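You operate a simulated robot arm through the tools that you are given. There is no shell and no other tool. Be economical: measure what you need, move in short steps, check, and stop when the job is done.

The job below is to be done with a simulated two-armed robot. You get a single attempt, and the scene is never put back.

TASK
Hold the teal work lamp on the top of the side table steady with one hand and press the button of the teal work lamp to switch it on with the other.

Only the result counts: the job must be done as asked and must still hold three seconds after the hand-in. Knocking over, shifting, dropping, spilling or breaking anything else fails it.

THE ROBOT
Two 7-joint arms with two-finger parallel grippers on one trunk, on a base that drives. Base frame: it is fixed to the floor where the robot stands at the start and does not move with it; the origin is under the middle of the robot, x ahead of it, y to its left, z up. Lengths are in mm, angles in degrees, forces in N, time in s.
The left shoulder is at the start at [50, 161, 1148], the right one opposite. With the tool pointing down near the work surface each hand reaches from about 100 to 680 mm from the robot's upright axis, wherever it stands, measured 20 degrees to its own side. Places, roughly: button of the teal work lamp [500, 200, 900]. Payload 3.43 kg a hand.
Tool frame (each hand has its own): the origin (TCP) lies between the finger pads and is the grasp point; the fingertips stand 30 mm ahead of it; z points along the fingers, y is the line along which they close. Largest opening 94 mm; finger width 28, thickness 10; the body of the gripper, 50 by 96 mm, starts 55 mm behind the TCP.
Orientation is told as [roll, pitch, yaw] about the base's x, y, z axes, in that order, counted from this pose: with the fingers straight down and closing along the base's y, the tool's x points along the base's -x, its y along +y and its z along -z.

THE INTERFACE
- The arms move only by the tool arm_command. It takes "left_series", "right_series" or both (then of equal length, played together; a hand with none holds still); each is a list of rows, each an object of numbers (a shift or turn left out is 0, a gripper value left out holds the last): "tx", "ty", "tz": the shift along the tool's x, y, z in units of 200 mm (1.0 is 200 mm); "rx", "ry", "rz": the turn, a rotation vector about the tool's x, y, z in units of 45 degrees (1.0 is 45 degrees); "fingers": the closure, from 0 (fully open) to 1 (shut). In form: [{"tx": .., "ty": .., "tz": .., "rx": .., "ry": .., "rz": .., "fingers": ..}, ...]. A call has 1 to 8 rows; each row is the pose to reach, as a shift and turn from the pose commanded when the call began, along the tool's axes at that moment. A call with a number of a shift or a turn outside -1 to 1 is refused whole. Rows are played at 5 a second. More than 50 mm and 8.6 degrees between two rows, or a gripper value outside its range, and nothing of the call is played. Where a pose cannot be reached the arm comes as near as it can. A force on the tool above 40 N (or 10 N above the force at the start of the call, whichever is more), or a blocked arm, ends the call early, and 0.2 s more pass. The fingers move at their own pace (about 45 mm/s each) and stop on an object; they squeeze with about 36 N. The grip force told is the motor's: it shows also when the fingers shut on nothing. Time passes only in rows, and 0.2 s behind the last, so rows that repeat a pose let the fingers close. It gives the time, the measured TCP pose, the force on the tool (base axes), the opening and the grip force at its end, in the units of the frame above (readings bear some noise), with the torque about the TCP (base axes, N m) and any sound that the robot's microphone picked up.
- Cameras (640 x 400 px; columns grow to the right, rows downward): "scene" is now at [129.4, 27.9, 1311.4]; the picture's right is [0.29, -0.96, 0.00], its down [-0.18, -0.05, -0.98] and it looks along [0.94, 0.28, -0.19] (base axes); focal length 214 px, centre (320, 200). "left" rides on the left gripper at [76, -14, -102] in its tool frame; the picture's right is [0.18, 0.98, 0.00], its down [-0.75, 0.14, -0.64] and it looks along [-0.63, 0.12, 0.77] (tool axes); focal length 243 px, centre (320, 200). "right" rides on the right gripper at [76, 14, -103] in its tool frame; the picture's right is [-0.18, 0.98, 0.00], its down [-0.75, -0.14, -0.64] and it looks along [-0.63, -0.12, 0.77] (tool axes); focal length 243 px, centre (320, 200). There is no depth. A picture from a camera that has moved, and an enlarged one, comes with that camera's place and axes in the base frame and with its lens.
- grab_frame(camera): a new picture of that camera. No time passes.
- raise_lower(by): slides the trunk up (or, below 0, down) by that many mm; the arms and the scene camera ride with it, the base frame stays. It gives what a move gives, with no picture.
- steer(legs): drives the robot by 1 to 6 legs, each [ahead, left, turn to the left] in mm, mm and degrees, along the robot's own axes; the way and the turn of a leg run together, so that a leg with both is an arc; at most 1500 mm and 180 degrees a leg. The arms and the cameras ride along, it lands a little off, and it stops where it bumps. It gives what a move gives.
- turn_head(pan, tilt): turns the head with the scene camera to pan (to the left, within 80 degrees either way) and tilt (down, from -29 to 69), counted from straight ahead of the robot. It gives what a move gives.
- close_up(camera, box): a new picture of the part [left, top, right, bottom] of that camera's present view, enlarged. No time passes.
- hand_in(): hands the job in; it is judged then, once.

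Work in short steps. Places have to be worked out from the pictures, the camera data and where the tool is seen: move nearer, look again, correct. Check each grasp and each placing, and mend what went wrong. You have 120 turns and 100 pictures in all, those below and enlarged ones among them. Open the grippers and draw the arms clear of the work before you hand the job in, unless the task says otherwise; then end with one line.

The tools are called after "Emit:" as a command line: name --argument value ..., lists and objects as JSON in quotes. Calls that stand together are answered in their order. arm_command: Moves the arms, as the interface text tells. Its arguments: {"type":"object","properties":{"left_series":{"type":"array"},"right_series":{"type":"array"}},"required":[]} The other tools are called the same way: raise_lower (by) slides the trunk up or down; steer (legs) drives the base; turn_head (pan, tilt) turns the head that bears the scene camera; grab_frame (camera) takes a picture; close_up (camera, box) takes an enlarged picture of a part of a camera's view; hand_in () hands the job in.

At the start:

```text
time_s: 0.0
left_ee_pos: [380.7, 369.3, 1224.3]
left_orientation: [0.0, -0.1, 0.0]
left_contact_force: [-0.9, 0.2, 0.0]
left_torque: [-0.01, -0.01, -0.02]
left_finger_gap: 93.8
left_grip_force: 0.0
right_ee_pos: [281.3, -35.1, 1286.7]
right_orientation: [0.0, 0.0, 0.0]
right_contact_force: [0.0, -0.2, -0.4]
right_torque: [0.02, 0.01, 0.04]
right_finger_gap: 94.1
right_grip_force: 0.1
trunk travel left (down, up): [-175.0, 92.0]
robot x, y, heading: [1.7, -3.0, 0.2]
head pan, tilt: [16.7, 10.7]
```

scene: 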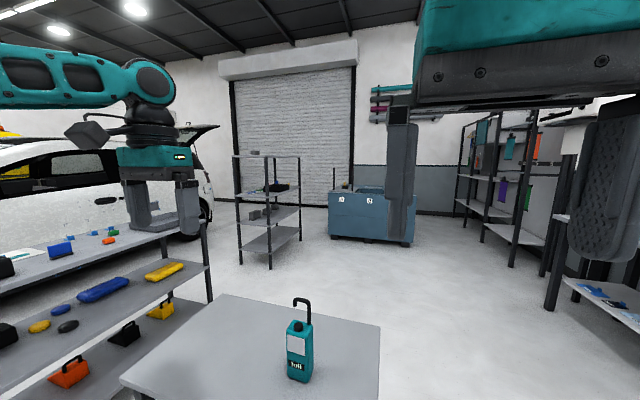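
right: 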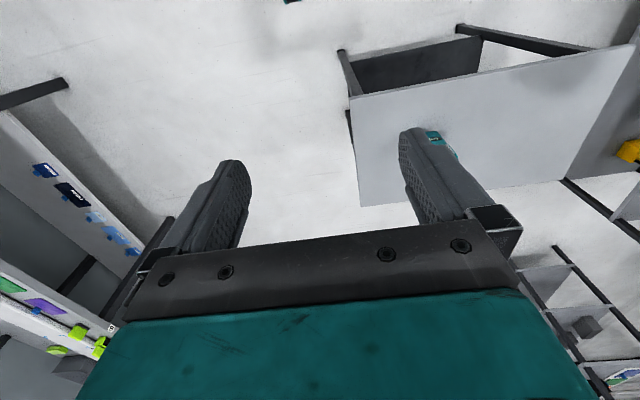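
left: 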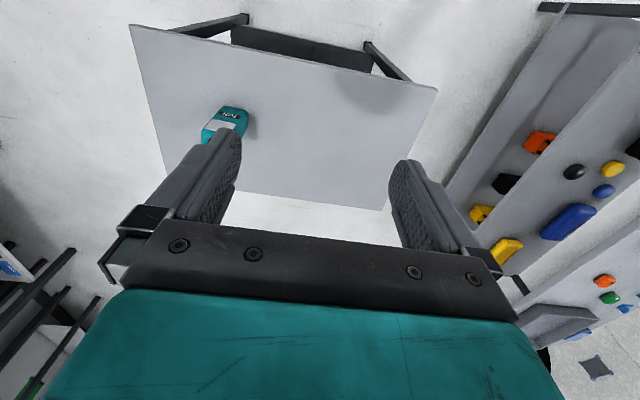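

The lamp stands near the front of the table; I take an enlarged view of it to find its button.

Emit:
close_up --camera "scene" --box '[250, 280, 370, 400]'

Emit:
close_up --camera "left" --box '[180, 80, 280, 160]'

```text
3.33 times, centred on (310, 340) of scene
camera zoom: at [129.4, 27.9, 1311.4], right [0.29, -0.96, 0.0], down [-0.18, -0.05, -0.98], along [0.94, 0.28, -0.19], focal length 715 px, centre (353, -267)
```

zoom: 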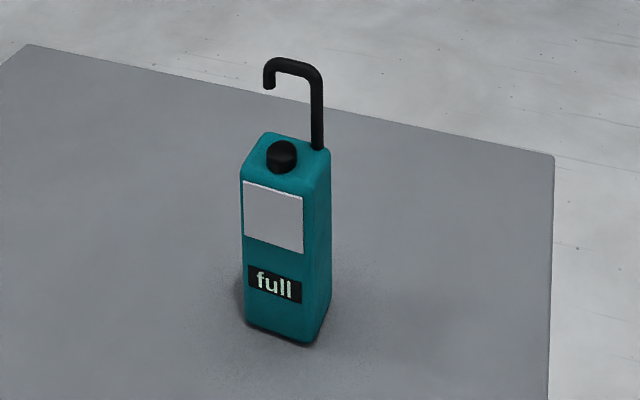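

```text
5.00 times, centred on (230, 120) of left
camera zoom: at [306.5, 353.8, 1328.0], right [-0.18, 0.98, 0.0], down [0.75, 0.14, 0.64], along [0.63, 0.12, -0.77], focal length 1213 px, centre (770, 600)
```

zoom: 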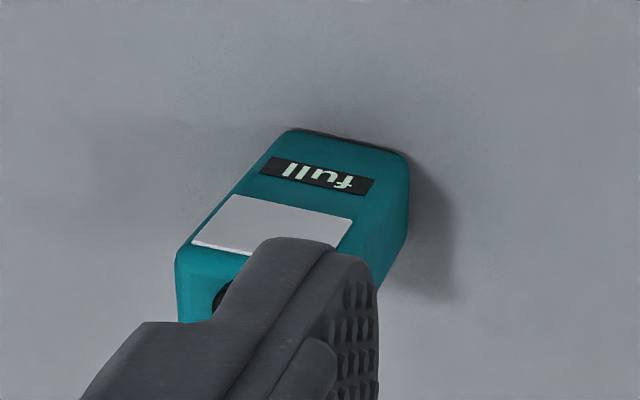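

The lamp looks to be about 50 × 45 × 135 mm, centred near (548, 204), with its button at about (537, 202, 928). It is off to the right arm's far side, so I turn the base a little left in place to bring it ahead of both arms.

Emit:
steer --legs '[[0, 0, 18]]'

Emit:
turn_head --pan 2 --tilt 40

Emit:
grab_frame --camera "scene"

```text
time_s: 1.4
left_ee_pos: [248.3, 468.2, 1224.3]
left_orientation: [0.0, 0.0, 18.0]
left_contact_force: [0.1, 0.2, 0.1]
left_torque: [-0.03, -0.01, -0.03]
left_finger_gap: 93.8
left_grip_force: 0.0
right_ee_pos: [278.5, 53.3, 1287.0]
right_orientation: [0.1, 0.0, 18.0]
right_contact_force: [-0.3, 0.6, -0.4]
right_torque: [0.01, 0.05, 0.02]
right_finger_gap: 94.0
right_grip_force: 0.0
trunk travel left (down, up): [-175.0, 92.0]
robot x, y, heading: [1.9, -1.6, 17.9]
head pan, tilt: [16.7, 10.7]
```

```text
time_s: 2.4
left_ee_pos: [248.2, 469.7, 1224.1]
left_orientation: [0.1, 0.0, 18.1]
left_contact_force: [-0.8, 0.9, -0.6]
left_torque: [0.02, -0.02, -0.01]
left_finger_gap: 93.9
left_grip_force: 0.0
right_ee_pos: [282.7, 53.7, 1284.3]
right_orientation: [-0.1, 0.1, 17.6]
right_contact_force: [61.5, -10.3, -22.4]
right_torque: [1.71, 4.59, 2.49]
right_finger_gap: 93.9
right_grip_force: 0.0
trunk travel left (down, up): [-175.0, 92.0]
robot x, y, heading: [-4.7, 4.3, 18.1]
head pan, tilt: [2.0, 40.0]
```

```text
94 pictures are left
camera scene: at [123.4, 49.0, 1287.4], right [0.38, -0.92, 0.0], down [-0.4, -0.17, -0.9], along [0.83, 0.35, -0.43], focal length 214 px, centre (320, 200)
```

scene: 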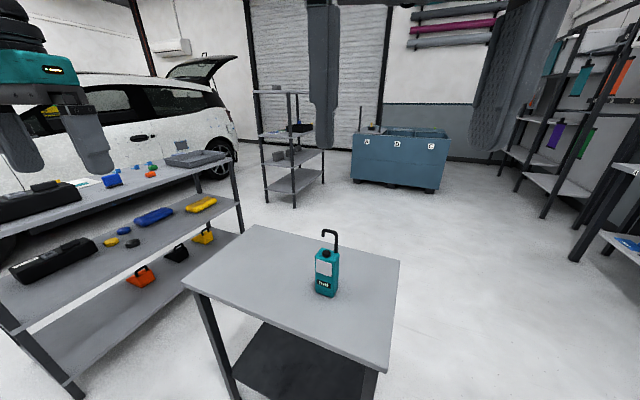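

The head's camera is pushing on the right hand (61 N). I draw that hand forward and to the right.

Emit:
arm_command --right_series '[{"tx": -0.2}, {"tx": -0.4, "ty": -0.1}, {"tx": -0.5, "ty": -0.3}, {"tx": -0.5, "ty": -0.5}]'

Emit:
grab_frame --camera "scene"

Emit:
close_up --camera "scene" --box '[280, 215, 380, 315]'

```text
time_s: 3.4
left_ee_pos: [248.6, 468.3, 1225.3]
left_orientation: [-0.2, 0.1, 17.9]
left_contact_force: [0.1, 0.2, 0.5]
left_torque: [0.01, -0.01, -0.01]
left_finger_gap: 93.8
left_grip_force: 0.0
right_ee_pos: [405.5, -8.0, 1283.6]
right_orientation: [0.0, -0.1, 18.1]
right_contact_force: [0.8, -0.3, 0.4]
right_torque: [0.0, -0.01, -0.01]
right_finger_gap: 93.8
right_grip_force: 0.1
trunk travel left (down, up): [-175.0, 92.0]
robot x, y, heading: [3.0, -3.7, 17.9]
head pan, tilt: [2.0, 40.0]
```

```text
93 pictures are left
camera scene: at [118.1, 41.8, 1264.9], right [0.34, -0.94, 0.0], down [-0.6, -0.22, -0.77], along [0.72, 0.26, -0.64], focal length 214 px, centre (320, 200)
```

scene: 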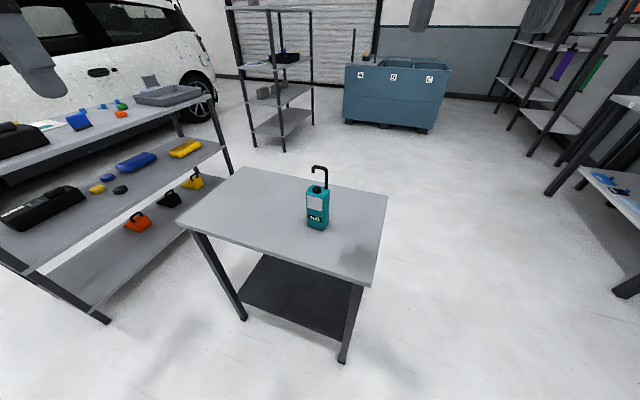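

```text
4.00 times, centred on (330, 265) of scene
camera zoom: at [118.1, 41.8, 1264.9], right [0.34, -0.94, 0.0], down [-0.6, -0.22, -0.77], along [0.72, 0.26, -0.64], focal length 858 px, centre (280, -60)
```

zoom: 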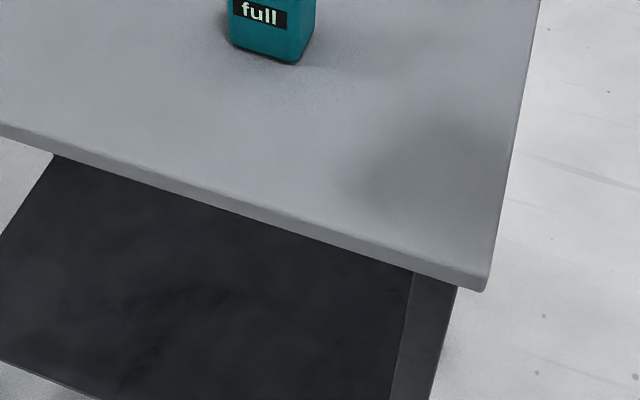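

The hand is free and the head has reached its tilt. I enlarge the lamp for a better fix.

Emit:
close_up --camera "scene" --box '[280, 155, 360, 235]'

```text
5.00 times, centred on (320, 195) of scene
camera zoom: at [118.1, 41.8, 1264.9], right [0.34, -0.94, 0.0], down [-0.6, -0.22, -0.77], along [0.72, 0.26, -0.64], focal length 1072 px, centre (320, 225)
```

zoom: 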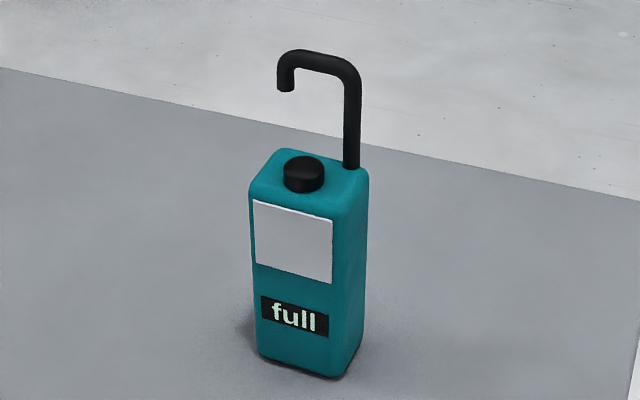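

From two views: lamp body is x 531–568, y 177–230, z 780–908; button top is about (544, 205, 922), and the hook post is near (565, 187). The left hand will grip the body from the left (closing along x, tilted 45°), so I start moving and yawing it.

Emit:
arm_command --left_series '[{"tx": -0.114, "ty": -0.06, "tz": 0.07, "rz": 0.143}, {"tx": -0.229, "ty": -0.12, "tz": 0.14, "rz": 0.286}, {"tx": -0.343, "ty": -0.18, "tz": 0.21, "rz": 0.429}, {"tx": -0.457, "ty": -0.24, "tz": 0.28, "rz": 0.571}, {"tx": -0.571, "ty": -0.3, "tz": 0.35, "rz": 0.714}, {"tx": -0.686, "ty": -0.36, "tz": 0.42, "rz": 0.857}, {"tx": -0.8, "ty": -0.42, "tz": 0.5, "rz": 1.0}]'

```text
time_s: 5.0
left_ee_pos: [426.7, 438.7, 1119.9]
left_orientation: [0.1, 0.0, -27.1]
left_contact_force: [0.4, 0.6, 0.0]
left_torque: [-0.04, 0.04, -0.04]
left_finger_gap: 94.2
left_grip_force: 0.1
right_ee_pos: [406.5, -5.5, 1284.7]
right_orientation: [0.1, 0.0, 18.0]
right_contact_force: [-0.2, -0.5, -0.7]
right_torque: [-0.04, 0.02, -0.01]
right_finger_gap: 93.9
right_grip_force: 0.1
trunk travel left (down, up): [-175.0, 92.0]
robot x, y, heading: [-3.7, 3.5, 18.1]
head pan, tilt: [2.0, 40.0]
```

The yaw is going well; I continue it, with a small shift ahead.

Emit:
arm_command --left_series '[{"tx": -0.08, "ty": 0.03, "tz": 0.04, "rz": 0.167}, {"tx": -0.16, "ty": 0.06, "tz": 0.08, "rz": 0.333}, {"tx": -0.24, "ty": 0.09, "tz": 0.12, "rz": 0.5}, {"tx": -0.32, "ty": 0.12, "tz": 0.16, "rz": 0.667}, {"tx": -0.4, "ty": 0.15, "tz": 0.2, "rz": 0.833}, {"tx": -0.47, "ty": 0.18, "tz": 0.25, "rz": 1.0}]'

```text
time_s: 6.3
left_ee_pos: [457.2, 433.6, 1069.8]
left_orientation: [0.2, -0.1, -72.1]
left_contact_force: [-0.2, 0.8, -0.4]
left_torque: [-0.01, 0.0, -0.01]
left_finger_gap: 94.2
left_grip_force: 0.1
left hand out of reach, approached as far as the arm can: row 2, 3, 4, 5, 6
right_ee_pos: [406.1, -6.8, 1284.4]
right_orientation: [0.1, -0.1, 18.0]
right_contact_force: [0.0, -0.2, 0.1]
right_torque: [0.0, -0.04, 0.02]
right_finger_gap: 94.1
right_grip_force: 0.1
trunk travel left (down, up): [-175.0, 92.0]
robot x, y, heading: [-0.5, -0.8, 18.0]
head pan, tilt: [2.0, 40.0]
```

The left arm nears its limit there. I move the base about 200 mm to the left and 40 mm ahead and square it up a bit, which brings both shoulders nearer without touching the table (front edge x≈405).

Emit:
steer --legs '[[77, 189, -14]]'

Emit:
grab_frame --camera "scene"

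```text
time_s: 8.0
left_ee_pos: [588.6, 509.4, 1070.8]
left_orientation: [0.1, -0.1, -86.2]
left_contact_force: [0.3, 0.0, -0.2]
left_torque: [-0.01, 0.0, 0.02]
left_finger_gap: 94.0
left_grip_force: 0.2
right_ee_pos: [431.0, 97.8, 1283.8]
right_orientation: [0.0, 0.0, 3.9]
right_contact_force: [-0.3, 0.9, 0.9]
right_torque: [-0.01, 0.0, 0.0]
right_finger_gap: 94.0
right_grip_force: 0.1
trunk travel left (down, up): [-175.0, 92.0]
robot x, y, heading: [42.6, 202.3, 3.8]
head pan, tilt: [2.0, 40.0]
```

```text
90 pictures are left
camera scene: at [164.0, 215.2, 1264.8], right [0.1, -0.99, 0.0], down [-0.64, -0.07, -0.77], along [0.76, 0.08, -0.64], focal length 214 px, centre (320, 200)
```

scene: 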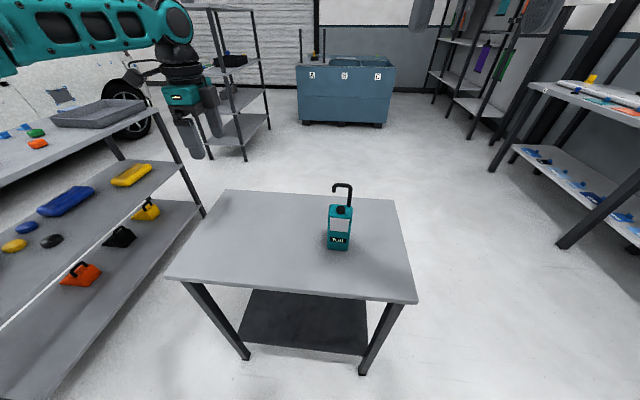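

The lamp is now ahead of both. I tilt the left hand 45° so its fingers point to the lamp from the left and above, and draw it nearer.

Emit:
arm_command --left_series '[{"tx": -0.08, "ty": -0.03, "tz": 0.03, "ry": -0.143}, {"tx": -0.16, "ty": -0.06, "tz": 0.06, "ry": -0.286}, {"tx": -0.24, "ty": -0.1, "tz": 0.1, "ry": -0.429}, {"tx": -0.32, "ty": -0.13, "tz": 0.14, "ry": -0.571}, {"tx": -0.4, "ty": -0.16, "tz": 0.18, "ry": -0.714}, {"tx": -0.48, "ty": -0.2, "tz": 0.22, "ry": -0.857}, {"tx": -0.53, "ty": -0.23, "tz": 0.25, "ry": -1.0}]'

Emit:
grab_frame --camera "left"

Emit:
grab_frame --camera "scene"

```text
time_s: 9.6
left_ee_pos: [550.5, 400.7, 1018.4]
left_orientation: [0.2, -45.1, -86.1]
left_contact_force: [0.2, 0.3, 0.0]
left_torque: [0.0, -0.02, -0.03]
left_finger_gap: 94.2
left_grip_force: 0.1
right_ee_pos: [430.4, 97.3, 1284.6]
right_orientation: [0.1, 0.0, 3.9]
right_contact_force: [0.6, 0.4, -0.8]
right_torque: [0.0, -0.01, 0.01]
right_finger_gap: 94.0
right_grip_force: 0.1
trunk travel left (down, up): [-175.0, 92.0]
robot x, y, heading: [40.5, 201.1, 3.9]
head pan, tilt: [2.0, 40.0]
```

```text
89 pictures are left
camera left: at [530.0, 525.5, 1038.4], right [0.97, 0.2, -0.13], down [0.14, -0.07, 0.99], along [0.19, -0.98, -0.09], focal length 243 px, centre (320, 200)
```

left: 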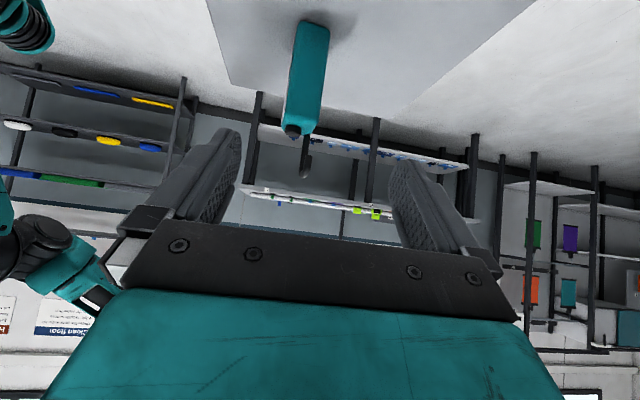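

```text
88 pictures are left
camera scene: at [163.8, 214.9, 1264.8], right [0.1, -0.99, 0.0], down [-0.64, -0.07, -0.77], along [0.76, 0.08, -0.64], focal length 214 px, centre (320, 200)
```

scene: 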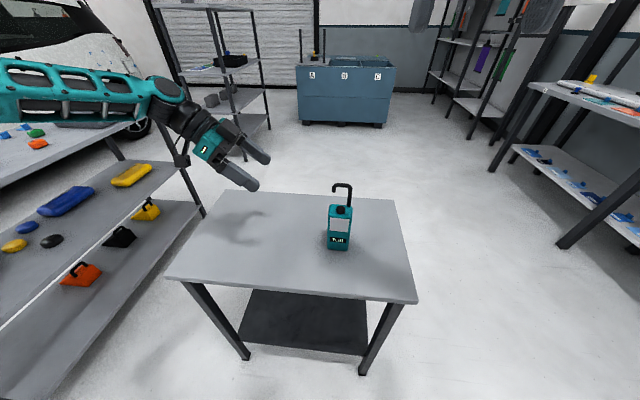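

The lamp body spans x 529–571 with its left face at y≈228, between the open fingers. I advance halfway and square up the yaw.

Emit:
arm_command --left_series '[{"tx": -0.01, "ty": -0.016, "tz": 0.16, "rx": 0.015, "rz": 0.015}, {"tx": -0.02, "ty": -0.032, "tz": 0.32, "rx": 0.03, "rz": 0.03}, {"tx": -0.03, "ty": -0.048, "tz": 0.48, "rx": 0.045, "rz": 0.045}, {"tx": -0.037, "ty": -0.064, "tz": 0.64, "rx": 0.061, "rz": 0.061}]'

Emit:
grab_frame --camera "left"

Emit:
grab_frame --camera "scene"

```text
time_s: 10.6
left_ee_pos: [510.7, 320.3, 962.3]
left_orientation: [0.2, -44.8, -90.2]
left_contact_force: [0.9, -1.1, 0.4]
left_torque: [0.0, -0.02, 0.02]
left_finger_gap: 94.1
left_grip_force: 0.1
left hand out of reach, approached as far as the arm can: row 2, 3, 4
right_ee_pos: [429.1, 97.1, 1284.0]
right_orientation: [0.1, 0.1, 3.9]
right_contact_force: [0.1, 0.0, -0.7]
right_torque: [-0.01, -0.01, 0.03]
right_finger_gap: 93.9
right_grip_force: 0.1
trunk travel left (down, up): [-175.0, 92.0]
robot x, y, heading: [40.8, 202.3, 3.9]
head pan, tilt: [2.0, 40.0]
```

```text
87 pictures are left
camera left: at [497.8, 445.9, 983.2], right [0.98, 0.13, -0.13], down [0.14, -0.08, 0.99], along [0.12, -0.99, -0.1], focal length 243 px, centre (320, 200)
```

left: 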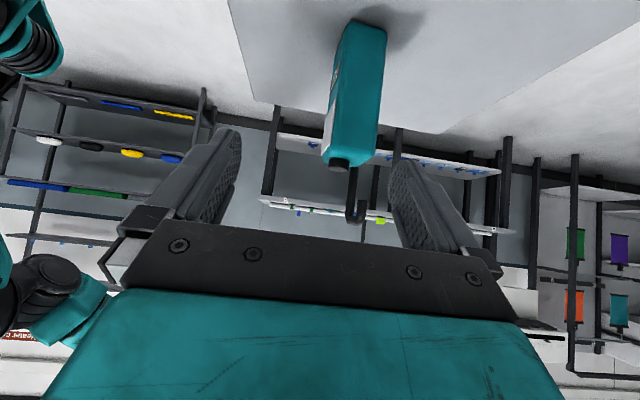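

```text
86 pictures are left
camera scene: at [163.7, 215.0, 1264.9], right [0.1, -0.99, 0.0], down [-0.64, -0.07, -0.77], along [0.76, 0.08, -0.64], focal length 214 px, centre (320, 200)
```

scene: 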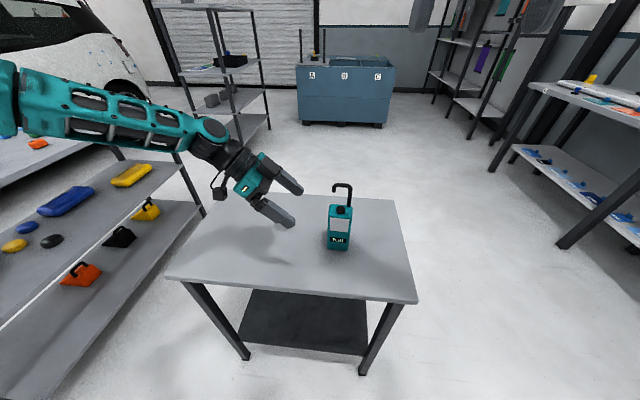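

The left wrist seems limited at this yaw relative to the trunk. I draw the left hand back up, then turn the base right by 26° while sliding left, so that the lamp's left side can be reached with less wrist yaw.

Emit:
arm_command --left_series '[{"tz": -0.2}, {"tz": -0.4}, {"tz": -0.6, "tx": -0.1}, {"tz": -0.7, "tx": -0.2}, {"tz": -0.8, "tx": -0.3}, {"tz": -0.9, "tx": -0.42}]'

```text
time_s: 12.0
left_ee_pos: [510.6, 385.3, 1151.5]
left_orientation: [0.1, -45.0, -90.1]
left_contact_force: [0.0, 0.7, 0.0]
left_torque: [0.0, 0.0, 0.0]
left_finger_gap: 94.0
left_grip_force: 0.0
right_ee_pos: [430.4, 97.0, 1283.8]
right_orientation: [0.1, 0.0, 3.9]
right_contact_force: [0.6, 0.3, 0.5]
right_torque: [-0.02, 0.0, -0.03]
right_finger_gap: 94.3
right_grip_force: 0.0
trunk travel left (down, up): [-175.0, 92.0]
robot x, y, heading: [37.2, 202.5, 3.7]
head pan, tilt: [2.0, 40.0]
```

The left hand is clear above (z≈1150), so the base turn is safe.

Emit:
steer --legs '[[-35, 85, -26]]'

Emit:
grab_frame --camera "scene"

```text
time_s: 13.7
left_ee_pos: [521.3, 243.1, 1151.5]
left_orientation: [0.2, -45.1, -116.8]
left_contact_force: [-0.2, -0.5, -0.9]
left_torque: [-0.01, -0.01, 0.01]
left_finger_gap: 93.9
left_grip_force: 0.1
right_ee_pos: [319.9, 21.3, 1283.7]
right_orientation: [0.0, 0.1, -22.8]
right_contact_force: [-0.1, -0.1, -0.5]
right_torque: [-0.04, -0.01, -0.01]
right_finger_gap: 93.8
right_grip_force: 0.1
trunk travel left (down, up): [-175.0, 92.0]
robot x, y, heading: [18.9, 290.4, -22.8]
head pan, tilt: [2.0, 40.0]
```

```text
85 pictures are left
camera scene: at [134.4, 246.2, 1264.8], right [-0.35, -0.94, 0.0], down [-0.6, 0.23, -0.77], along [0.72, -0.27, -0.64], focal length 214 px, centre (320, 200)
```

scene: 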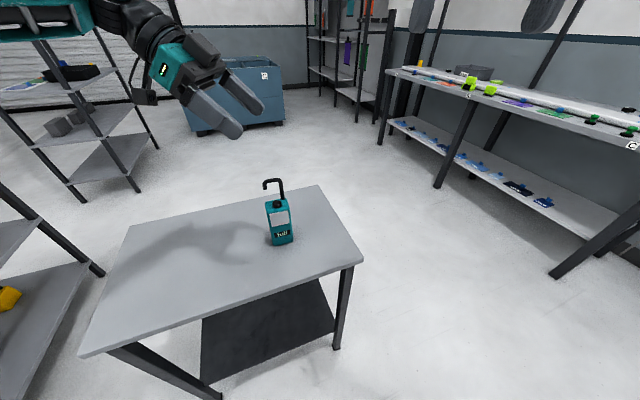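

I now restore yaw −90 and bring the left hand to about (550, 330, 1000), left of and above the lamp.

Emit:
arm_command --left_series '[{"tx": 0.17, "ty": -0.013, "tz": 0.04, "rx": -0.084, "rz": -0.084}, {"tx": 0.34, "ty": -0.026, "tz": 0.08, "rx": -0.168, "rz": -0.168}, {"tx": 0.51, "ty": -0.04, "tz": 0.12, "rx": -0.252, "rz": -0.252}, {"tx": 0.68, "ty": -0.053, "tz": 0.17, "rx": -0.336, "rz": -0.336}, {"tx": 0.855, "ty": -0.067, "tz": 0.213, "rx": -0.421, "rz": -0.421}]'

Emit:
grab_frame --camera "left"

```text
time_s: 14.9
left_ee_pos: [550.8, 331.4, 1000.1]
left_orientation: [0.2, -45.2, -90.0]
left_contact_force: [-0.3, -0.3, -0.6]
left_torque: [0.01, -0.02, 0.0]
left_finger_gap: 94.1
left_grip_force: 0.0
right_ee_pos: [319.9, 21.7, 1284.0]
right_orientation: [0.2, 0.0, -22.7]
right_contact_force: [0.8, -0.7, 0.4]
right_torque: [0.01, 0.01, 0.02]
right_finger_gap: 93.9
right_grip_force: 0.0
trunk travel left (down, up): [-175.0, 92.0]
robot x, y, heading: [21.3, 289.4, -22.7]
head pan, tilt: [2.0, 40.0]
```

```text
84 pictures are left
camera left: at [537.6, 456.4, 1018.1], right [0.98, 0.13, -0.13], down [0.14, -0.08, 0.99], along [0.12, -0.99, -0.09], focal length 243 px, centre (320, 200)
```

left: 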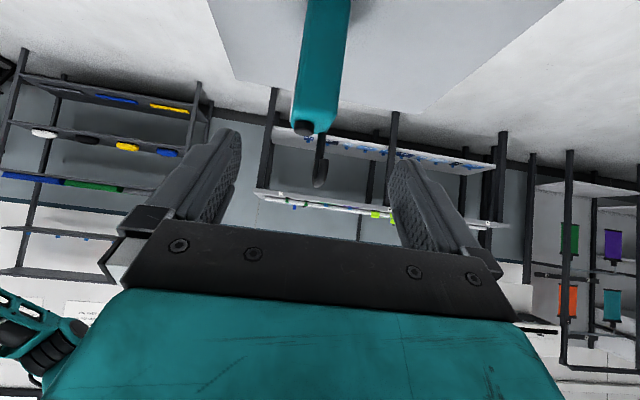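

It reached exactly. I go along the approach line, stopping about 75 mm short.

Emit:
arm_command --left_series '[{"tx": 0.05, "tz": 0.12}, {"tx": 0.1, "tz": 0.24}, {"tx": 0.145, "tz": 0.36}, {"tx": 0.145, "tz": 0.48}, {"tx": 0.145, "tz": 0.6}]'

Emit:
grab_frame --camera "left"

Emit:
grab_frame --camera "scene"

```text
time_s: 16.1
left_ee_pos: [544.5, 271.3, 903.6]
left_orientation: [0.3, -44.9, -89.9]
left_contact_force: [0.4, 0.2, 0.2]
left_torque: [-0.02, -0.01, -0.01]
left_finger_gap: 93.9
left_grip_force: 0.1
left hand out of reach, approached as far as the arm can: row 5
right_ee_pos: [320.6, 21.4, 1283.6]
right_orientation: [0.1, 0.0, -22.9]
right_contact_force: [-0.9, -0.3, -1.0]
right_torque: [0.02, 0.03, -0.01]
right_finger_gap: 94.0
right_grip_force: 0.1
trunk travel left (down, up): [-175.0, 92.0]
robot x, y, heading: [17.6, 293.7, -22.6]
head pan, tilt: [2.0, 40.0]
```

```text
83 pictures are left
camera left: at [531.7, 396.1, 923.3], right [0.98, 0.14, -0.13], down [0.14, -0.08, 0.99], along [0.12, -0.99, -0.1], focal length 243 px, centre (320, 200)
```

left: 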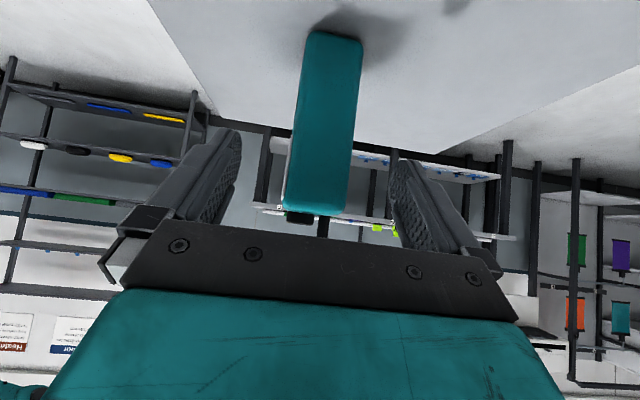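

```text
82 pictures are left
camera scene: at [134.3, 246.3, 1264.8], right [-0.35, -0.94, 0.0], down [-0.6, 0.23, -0.77], along [0.72, -0.27, -0.64], focal length 214 px, centre (320, 200)
```

scene: 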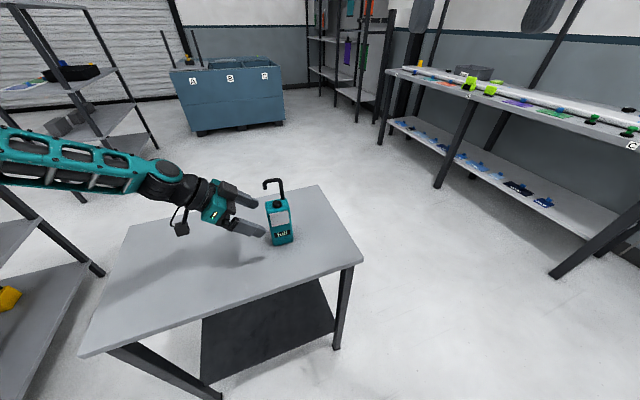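

The limit looks to be downward reach, so I lower the trunk 60 mm; the hand rides along to z≈843, still clear of the lamp.

Emit:
raise_lower --by -60

Emit:
grab_frame --camera "left"

```text
time_s: 17.1
left_ee_pos: [544.6, 270.6, 844.2]
left_orientation: [0.3, -44.9, -89.9]
left_contact_force: [0.0, 1.1, 0.0]
left_torque: [-0.01, 0.01, 0.01]
left_finger_gap: 94.1
left_grip_force: 0.0
right_ee_pos: [319.8, 21.8, 1224.4]
right_orientation: [0.1, 0.0, -22.7]
right_contact_force: [-0.3, 0.3, -0.4]
right_torque: [0.02, -0.01, 0.0]
right_finger_gap: 93.9
right_grip_force: 0.0
trunk travel left (down, up): [-115.0, 152.0]
robot x, y, heading: [17.9, 288.0, -22.5]
head pan, tilt: [2.0, 40.0]
```

```text
81 pictures are left
camera left: at [531.6, 396.0, 863.7], right [0.98, 0.13, -0.13], down [0.14, -0.08, 0.99], along [0.12, -0.99, -0.1], focal length 243 px, centre (320, 200)
```

left: 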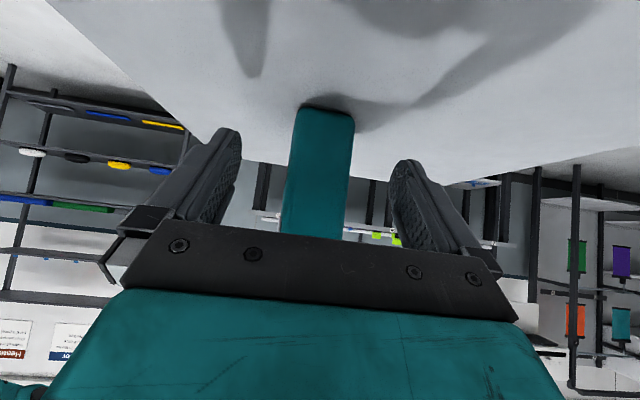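

The lamp's body is at x 528–568 (centre 548) with its face at y≈229. I move the hand 55 mm horizontally in, so the fingers straddle the body.

Emit:
arm_command --left_series '[{"tx": -0.065, "ty": 0.017, "tz": 0.065}, {"tx": -0.13, "ty": 0.017, "tz": 0.13}, {"tx": -0.194, "ty": 0.017, "tz": 0.194}]'

Emit:
grab_frame --camera "left"

Emit:
close_up --camera "scene" --box '[170, 100, 370, 260]'

```text
time_s: 17.9
left_ee_pos: [539.9, 220.9, 856.9]
left_orientation: [0.4, -44.8, -89.9]
left_contact_force: [0.2, -0.5, 0.8]
left_torque: [0.05, -0.01, 0.02]
left_finger_gap: 93.9
left_grip_force: 0.0
left hand out of reach, approached as far as the arm can: row 1, 2, 3
right_ee_pos: [320.6, 21.9, 1222.5]
right_orientation: [0.2, 0.1, -22.8]
right_contact_force: [-0.2, -0.4, 0.9]
right_torque: [0.05, 0.02, -0.03]
right_finger_gap: 94.1
right_grip_force: 0.1
trunk travel left (down, up): [-115.0, 152.0]
robot x, y, heading: [21.1, 289.9, -22.9]
head pan, tilt: [2.0, 40.0]
```

```text
80 pictures are left
camera left: at [527.0, 346.3, 877.7], right [0.98, 0.14, -0.13], down [0.14, -0.08, 0.99], along [0.12, -0.99, -0.1], focal length 243 px, centre (320, 200)
```

left: 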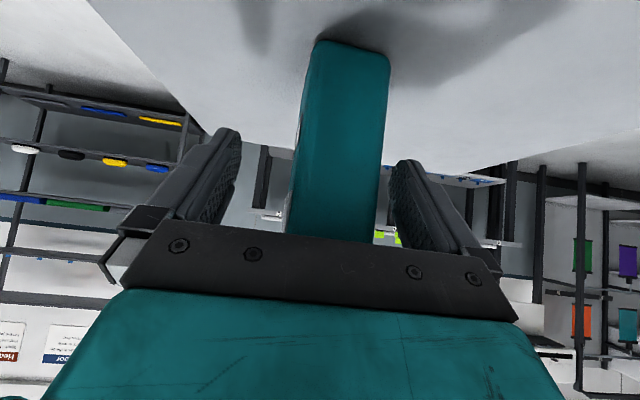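

```text
2.50 times, centred on (270, 180) of scene
camera zoom: at [134.4, 246.0, 1204.8], right [-0.35, -0.94, 0.0], down [-0.6, 0.23, -0.77], along [0.72, -0.27, -0.64], focal length 536 px, centre (445, 250)
```

zoom: 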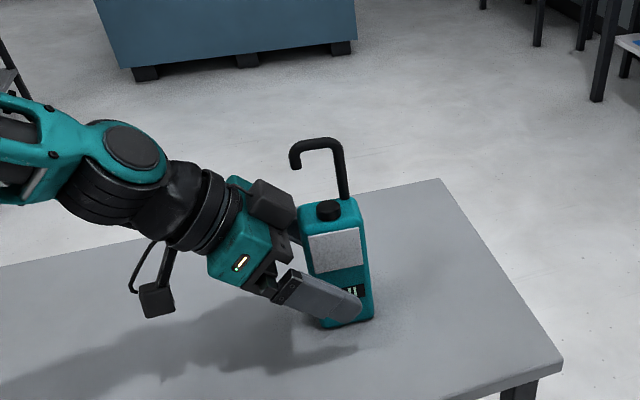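

The hand is at (540, 221, 857), 8 mm short in x. I lower the trunk 25 mm more to gain reach, then centre the hand on the lamp.

Emit:
raise_lower --by -25

Emit:
arm_command --left_series '[{"tx": -0.03, "ty": 0.02, "tz": -0.01}, {"tx": -0.06, "ty": 0.04, "tz": -0.02}]'

Emit:
grab_frame --camera "left"

```text
time_s: 18.8
left_ee_pos: [544.6, 218.1, 839.8]
left_orientation: [1.2, -45.5, -90.2]
left_contact_force: [0.3, 1.5, 6.6]
left_torque: [-0.06, 0.1, -0.02]
left_finger_gap: 94.1
left_grip_force: 0.0
right_ee_pos: [321.8, 22.2, 1198.5]
right_orientation: [0.2, -0.1, -22.7]
right_contact_force: [1.1, 0.1, 0.8]
right_torque: [0.04, 0.0, 0.01]
right_finger_gap: 93.8
right_grip_force: 0.1
trunk travel left (down, up): [-91.0, 176.0]
robot x, y, heading: [18.3, 291.2, -22.4]
head pan, tilt: [2.0, 40.0]
stopped: the force on the tool passed its limit (the readings are from after the stop); the commanded pose is now the measured one
```

```text
time_s: 19.4
left_ee_pos: [554.3, 213.6, 850.4]
left_orientation: [0.9, -45.4, -90.1]
left_contact_force: [-0.2, 0.8, -0.6]
left_torque: [0.02, 0.02, -0.01]
left_finger_gap: 93.6
left_grip_force: 0.0
right_ee_pos: [320.8, 21.2, 1199.5]
right_orientation: [0.1, 0.0, -22.7]
right_contact_force: [0.0, -0.3, 0.3]
right_torque: [0.01, 0.0, -0.01]
right_finger_gap: 94.1
right_grip_force: 0.1
trunk travel left (down, up): [-91.0, 176.0]
robot x, y, heading: [20.1, 290.1, -22.7]
head pan, tilt: [2.0, 40.0]
```

```text
78 pictures are left
camera left: at [538.6, 338.9, 869.5], right [0.98, 0.14, -0.12], down [0.13, -0.07, 0.99], along [0.13, -0.99, -0.09], focal length 243 px, centre (320, 200)
```

left: 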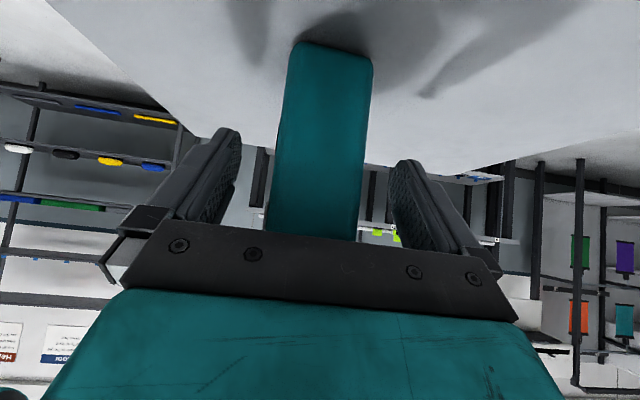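

A brief force stop occurred; I check whether the lamp was pushed.

Emit:
close_up --camera "scene" --box '[220, 120, 340, 220]'

Emit:
grab_frame --camera "scene"

```text
4.00 times, centred on (280, 170) of scene
camera zoom: at [134.5, 246.4, 1180.3], right [-0.35, -0.94, 0.0], down [-0.6, 0.23, -0.77], along [0.72, -0.27, -0.64], focal length 858 px, centre (480, 320)
```

zoom: 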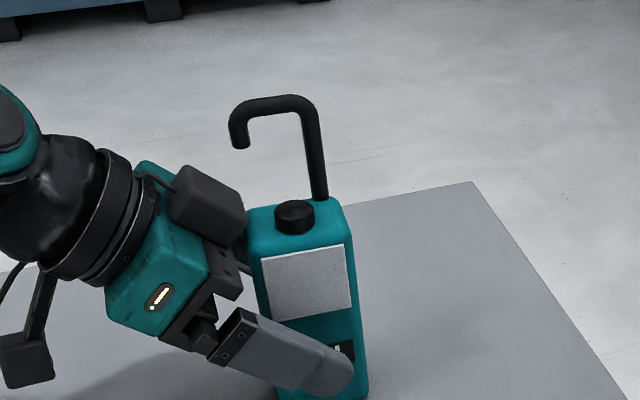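

```text
76 pictures are left
camera scene: at [134.5, 246.4, 1180.3], right [-0.35, -0.94, 0.0], down [-0.6, 0.23, -0.77], along [0.72, -0.27, -0.64], focal length 214 px, centre (320, 200)
```

scene: 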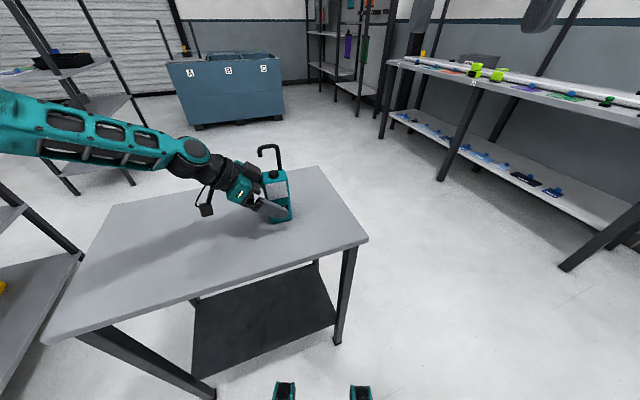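

A dark module on the gripper's upper side touches the lamp's upper left edge and has nudged it a few mm. I back off 7 mm in y; x is centred (lamp 533–574, hand 554), so then I close the fingers.

Emit:
arm_command --left_series '[{"tx": 0.025, "tz": -0.025}, {"tx": 0.025, "tz": -0.025, "fingers": 0.3}, {"tx": 0.025, "tz": -0.025, "fingers": 0.5}, {"tx": 0.025, "tz": -0.025, "fingers": 0.5}, {"tx": 0.025, "tz": -0.025, "fingers": 0.5}]'

Emit:
grab_frame --camera "left"

Emit:
close_up --camera "scene" --box '[220, 120, 340, 220]'

```text
time_s: 20.6
left_ee_pos: [551.9, 219.4, 851.6]
left_orientation: [1.0, -45.4, -90.1]
left_contact_force: [-0.5, 0.9, 1.6]
left_torque: [-0.09, 0.14, -0.08]
left_finger_gap: 49.1
left_grip_force: 36.5
right_ee_pos: [320.0, 22.6, 1200.7]
right_orientation: [0.1, 0.0, -22.8]
right_contact_force: [0.5, 0.0, 0.1]
right_torque: [0.03, -0.04, -0.01]
right_finger_gap: 93.9
right_grip_force: 0.1
trunk travel left (down, up): [-91.0, 176.0]
robot x, y, heading: [19.5, 288.5, -22.7]
head pan, tilt: [2.0, 40.0]
```

```text
75 pictures are left
camera left: at [537.8, 345.8, 870.5], right [0.98, 0.14, -0.12], down [0.13, -0.07, 0.99], along [0.13, -0.99, -0.09], focal length 243 px, centre (320, 200)
```

left: 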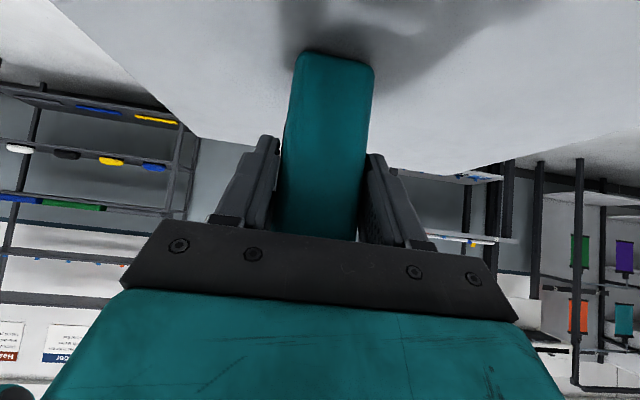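

```text
4.00 times, centred on (280, 170) of scene
camera zoom: at [134.3, 246.5, 1180.4], right [-0.35, -0.94, 0.0], down [-0.6, 0.23, -0.77], along [0.72, -0.27, -0.64], focal length 858 px, centre (480, 320)
```

zoom: 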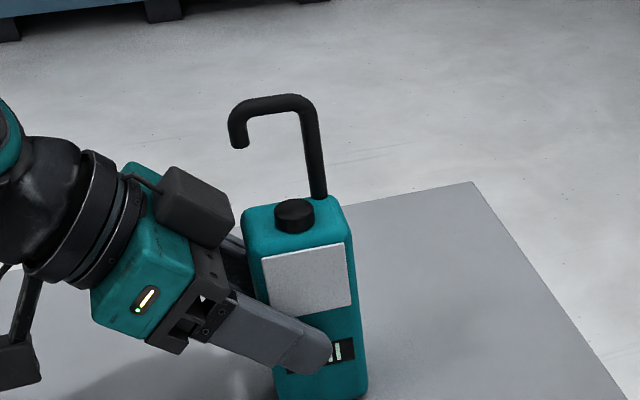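

The lamp is gripped (gap 49 mm, 36 N) and upright; the button is now near (553, 199, 922). I keep the squeeze and bring the right hand over with fingers shut, squaring its yaw.

Emit:
arm_command --left_series '[{"fingers": 0.7}, {"fingers": 0.7}, {"fingers": 0.7}, {"fingers": 0.7}, {"fingers": 0.7}, {"fingers": 0.7}]' --right_series '[{"tx": -0.067, "ty": 0.125, "tz": 0.04, "rz": -0.084, "fingers": 1}, {"tx": -0.133, "ty": 0.25, "tz": 0.08, "rz": -0.168, "fingers": 1}, {"tx": -0.2, "ty": 0.375, "tz": 0.12, "rz": -0.252, "fingers": 1}, {"tx": -0.267, "ty": 0.5, "tz": 0.17, "rz": -0.336, "fingers": 1}, {"tx": -0.333, "ty": 0.625, "tz": 0.21, "rz": -0.42, "fingers": 1}, {"tx": -0.4, "ty": 0.75, "tz": 0.25, "rz": -0.504, "fingers": 1}]'

Emit:
grab_frame --camera "right"

Emit:
grab_frame --camera "scene"

```text
time_s: 21.9
left_ee_pos: [552.0, 220.7, 852.0]
left_orientation: [1.0, -45.4, -90.1]
left_contact_force: [-0.2, 0.7, 2.8]
left_torque: [-0.04, 0.2, -0.1]
left_finger_gap: 49.5
left_grip_force: 36.0
right_ee_pos: [453.3, 128.5, 1150.1]
right_orientation: [0.1, 0.0, 0.1]
right_contact_force: [0.1, 0.3, -0.1]
right_torque: [0.0, -0.03, 0.01]
right_finger_gap: 0.0
right_grip_force: 26.2
trunk travel left (down, up): [-91.0, 176.0]
robot x, y, heading: [14.5, 290.4, -22.6]
head pan, tilt: [2.0, 40.0]
```

```text
73 pictures are left
camera right: at [377.3, 142.9, 1252.4], right [0.18, 0.98, 0.0], down [0.75, -0.14, 0.64], along [0.63, -0.12, -0.77], focal length 243 px, centre (320, 200)
```

right: 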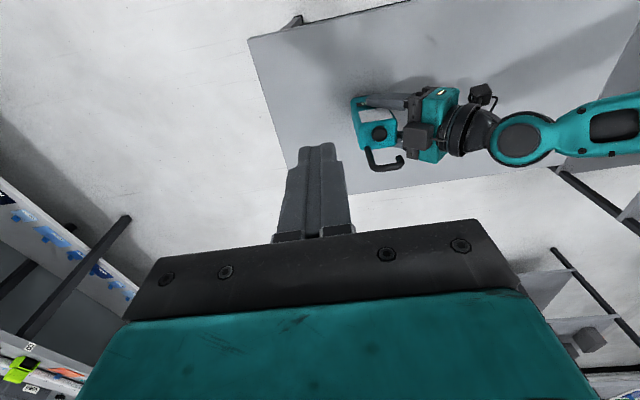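

```text
72 pictures are left
camera scene: at [134.3, 246.6, 1180.4], right [-0.35, -0.94, 0.0], down [-0.6, 0.23, -0.77], along [0.72, -0.27, -0.64], focal length 214 px, centre (320, 200)
```

scene: 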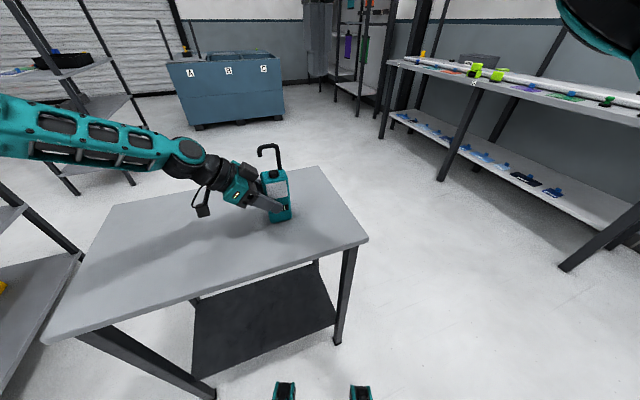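

The right camera sees the button and hook from above; I enlarge it to fix the button's position.

Emit:
close_up --camera "right" --box '[330, 75, 450, 195]'

```text
3.33 times, centred on (390, 135) of right
camera zoom: at [377.3, 142.9, 1252.4], right [0.18, 0.98, 0.0], down [0.75, -0.14, 0.64], along [0.63, -0.12, -0.77], focal length 809 px, centre (87, 417)
```

zoom: 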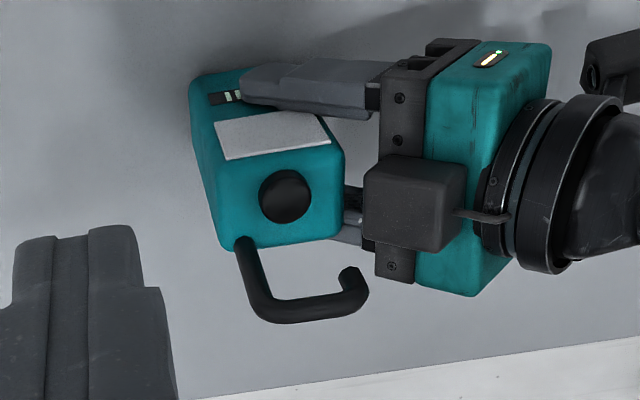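

Combining both views, the button is at about (541, 199, 926), with the hook's bar near x≈560. I'll press with vertical fingers centred a bit in front (x≈531) to keep off the hook; first I hover with the tips at z≈1000.

Emit:
arm_command --right_series '[{"tx": -0.098, "ty": 0.088, "tz": 0.1}, {"tx": -0.195, "ty": 0.176, "tz": 0.2}, {"tx": -0.293, "ty": 0.264, "tz": 0.3}, {"tx": -0.39, "ty": 0.3525, "tz": 0.45}, {"tx": -0.39, "ty": 0.3525, "tz": 0.6}]'

Emit:
close_up --camera "scene" --box '[220, 90, 340, 210]'

Emit:
grab_frame --camera "right"

Emit:
grab_frame --camera "left"

```text
time_s: 23.1
left_ee_pos: [552.0, 219.8, 851.8]
left_orientation: [1.0, -45.4, -90.0]
left_contact_force: [-1.0, -0.2, 1.6]
left_torque: [-0.07, 0.11, -0.02]
left_finger_gap: 49.0
left_grip_force: 36.2
right_ee_pos: [529.7, 200.6, 1029.2]
right_orientation: [0.1, -0.2, -0.1]
right_contact_force: [0.8, -0.1, -0.4]
right_torque: [-0.03, 0.0, 0.03]
right_finger_gap: 0.1
right_grip_force: 32.9
right hand out of reach, approached as far as the arm can: row 4
trunk travel left (down, up): [-91.0, 176.0]
robot x, y, heading: [17.1, 291.2, -22.5]
head pan, tilt: [2.0, 40.0]
```

```text
3.33 times, centred on (280, 150) of scene
camera zoom: at [134.4, 246.5, 1180.4], right [-0.35, -0.94, 0.0], down [-0.6, 0.23, -0.77], along [0.72, -0.27, -0.64], focal length 715 px, centre (453, 367)
```

zoom: 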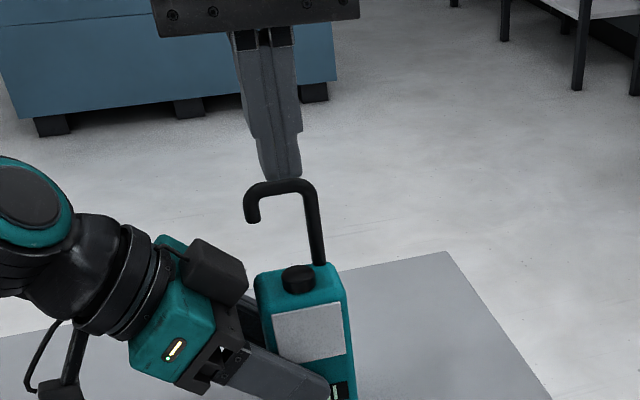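

```text
69 pictures are left
camera right: at [453.7, 215.9, 1131.4], right [0.18, 0.98, 0.0], down [0.75, -0.14, 0.64], along [0.63, -0.12, -0.77], focal length 243 px, centre (320, 200)
```

right: 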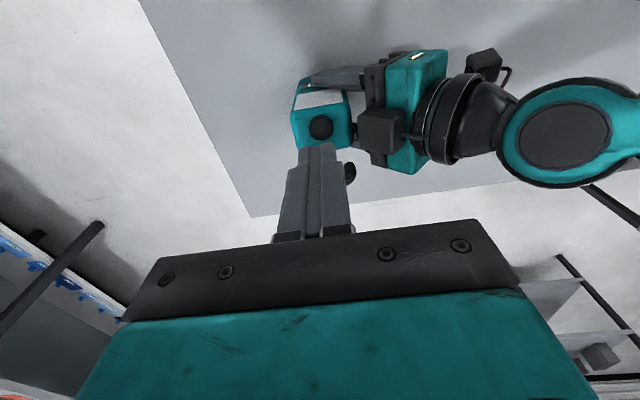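

```text
68 pictures are left
camera left: at [538.1, 345.8, 870.5], right [0.98, 0.14, -0.12], down [0.13, -0.07, 0.99], along [0.13, -0.99, -0.09], focal length 243 px, centre (320, 200)
```

left: 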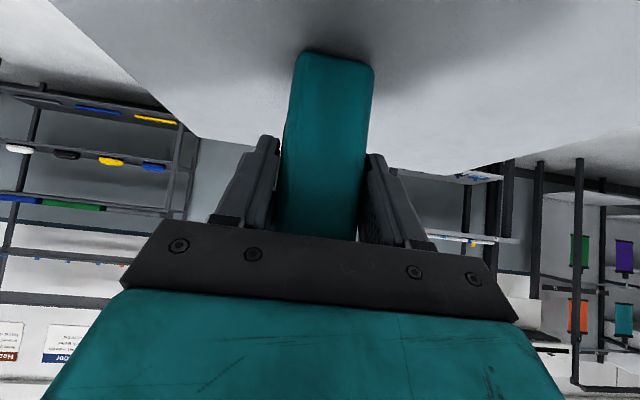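

The tip location agrees with the readings. The button top triangulates to (540, 199, 930) and the hook bar to x≈561, so at x≈531 there is about 10 mm of clearance. I descend 58 mm, staying just above the button.

Emit:
arm_command --right_series '[{"tx": -0.01, "tz": 0.1}, {"tx": -0.01, "tz": 0.2}, {"tx": -0.01, "tz": 0.29}]'

Emit:
close_up --camera "scene" --box '[240, 110, 320, 190]'

Emit:
close_up --camera "right" --box '[260, 70, 400, 190]'

```text
time_s: 23.9
left_ee_pos: [551.9, 219.9, 852.6]
left_orientation: [1.0, -45.4, -90.2]
left_contact_force: [1.2, 0.5, 2.8]
left_torque: [-0.05, 0.13, -0.05]
left_finger_gap: 49.5
left_grip_force: 36.2
right_ee_pos: [533.1, 200.4, 971.0]
right_orientation: [0.1, -0.2, 0.0]
right_contact_force: [-0.5, -0.1, 0.1]
right_torque: [-0.01, 0.01, 0.0]
right_finger_gap: 0.0
right_grip_force: 33.4
trunk travel left (down, up): [-91.0, 176.0]
robot x, y, heading: [17.6, 291.1, -22.7]
head pan, tilt: [2.0, 40.0]
```

```text
5.00 times, centred on (280, 150) of scene
camera zoom: at [134.3, 246.6, 1180.4], right [-0.35, -0.94, 0.0], down [-0.6, 0.23, -0.77], along [0.72, -0.27, -0.64], focal length 1072 px, centre (520, 450)
```

zoom: 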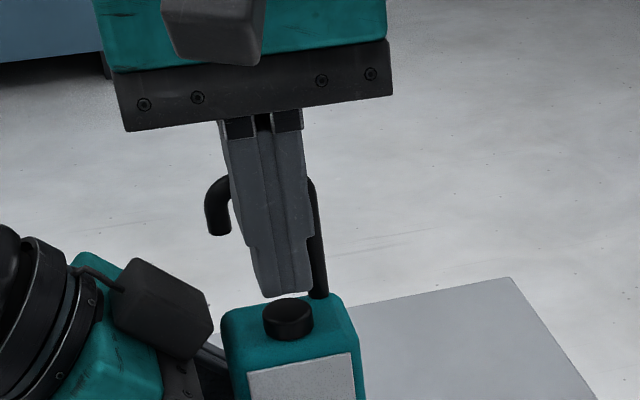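

```text
3.33 times, centred on (330, 130) of right
camera zoom: at [458.2, 215.0, 1073.5], right [0.18, 0.98, 0.0], down [0.75, -0.14, 0.64], along [0.63, -0.12, -0.77], focal length 809 px, centre (287, 433)
```

zoom: 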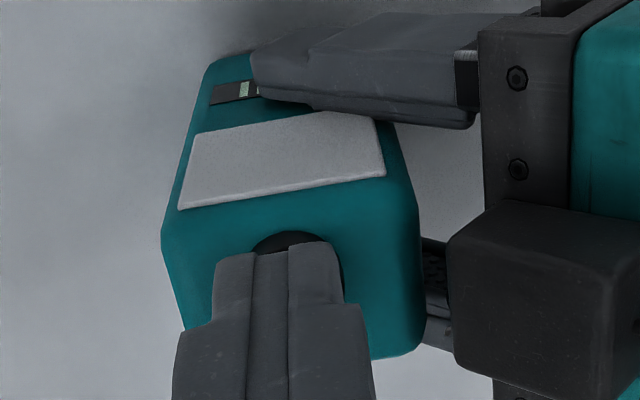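

The tip is right over the button with about 10 mm to go. I lower it slowly in small steps to press.

Emit:
arm_command --right_series '[{"ty": 0.008, "tz": 0.025}, {"ty": 0.008, "tz": 0.04}, {"ty": 0.008, "tz": 0.05}, {"ty": 0.008, "tz": 0.06}, {"ty": 0.008, "tz": 0.07}, {"ty": 0.008, "tz": 0.08}]'

Emit:
close_up --camera "scene" --box '[240, 110, 320, 190]'

```text
time_s: 25.4
left_ee_pos: [550.4, 220.3, 852.3]
left_orientation: [1.0, -45.4, -90.0]
left_contact_force: [0.0, 1.9, 2.7]
left_torque: [0.03, 0.12, -0.06]
left_finger_gap: 49.5
left_grip_force: 36.2
right_ee_pos: [531.0, 201.8, 954.9]
right_orientation: [0.1, -0.1, 0.0]
right_contact_force: [1.1, 0.4, -0.4]
right_torque: [-0.01, 0.01, 0.0]
right_finger_gap: 0.1
right_grip_force: 32.9
trunk travel left (down, up): [-91.0, 176.0]
robot x, y, heading: [16.9, 292.7, -22.4]
head pan, tilt: [2.0, 40.0]
```

```text
5.00 times, centred on (280, 150) of scene
camera zoom: at [134.3, 246.6, 1180.4], right [-0.35, -0.94, 0.0], down [-0.6, 0.23, -0.77], along [0.72, -0.27, -0.64], focal length 1072 px, centre (520, 450)
```

zoom: 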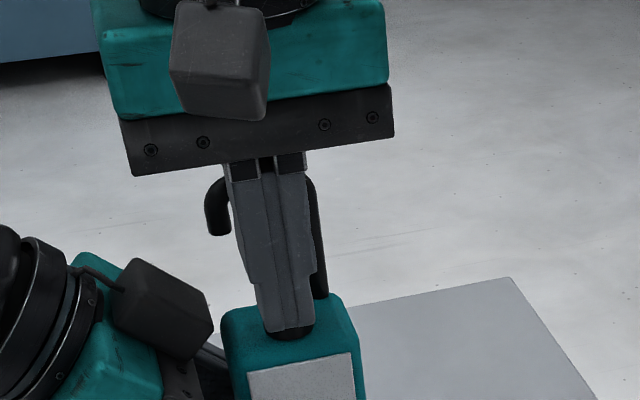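

No force yet (tip at z≈925); contact must be just below, so I go on in 1–2 mm steps.

Emit:
arm_command --right_series '[{"tz": 0.008}, {"tz": 0.016}, {"tz": 0.024}, {"tz": 0.032}, {"tz": 0.04}, {"tz": 0.04}]'

Emit:
close_up --camera "scene" --box '[240, 110, 320, 190]'

```text
time_s: 26.8
left_ee_pos: [551.7, 220.9, 852.1]
left_orientation: [1.0, -45.4, -90.1]
left_contact_force: [3.6, -1.6, 0.6]
left_torque: [-0.07, 0.35, 0.01]
left_finger_gap: 49.6
left_grip_force: 36.0
right_ee_pos: [532.7, 201.9, 948.9]
right_orientation: [0.1, -0.2, 0.0]
right_contact_force: [-2.6, 1.2, 7.8]
right_torque: [0.01, 0.03, 0.01]
right_finger_gap: 0.1
right_grip_force: 33.3
trunk travel left (down, up): [-91.0, 176.0]
robot x, y, heading: [16.1, 294.2, -22.8]
head pan, tilt: [2.0, 40.0]
heard: click
```

```text
5.00 times, centred on (280, 150) of scene
camera zoom: at [134.0, 246.5, 1180.5], right [-0.35, -0.94, 0.0], down [-0.6, 0.23, -0.77], along [0.72, -0.27, -0.64], focal length 1072 px, centre (520, 450)
```

zoom: 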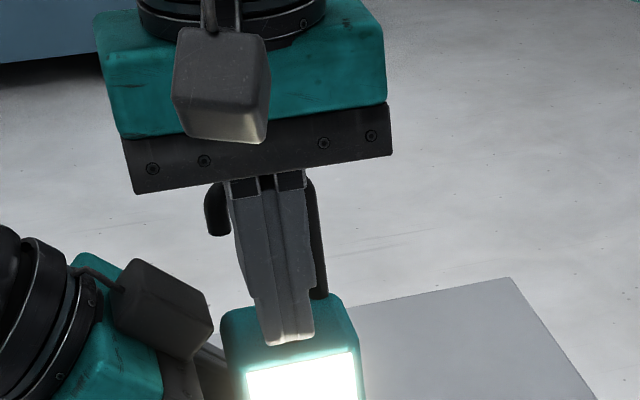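

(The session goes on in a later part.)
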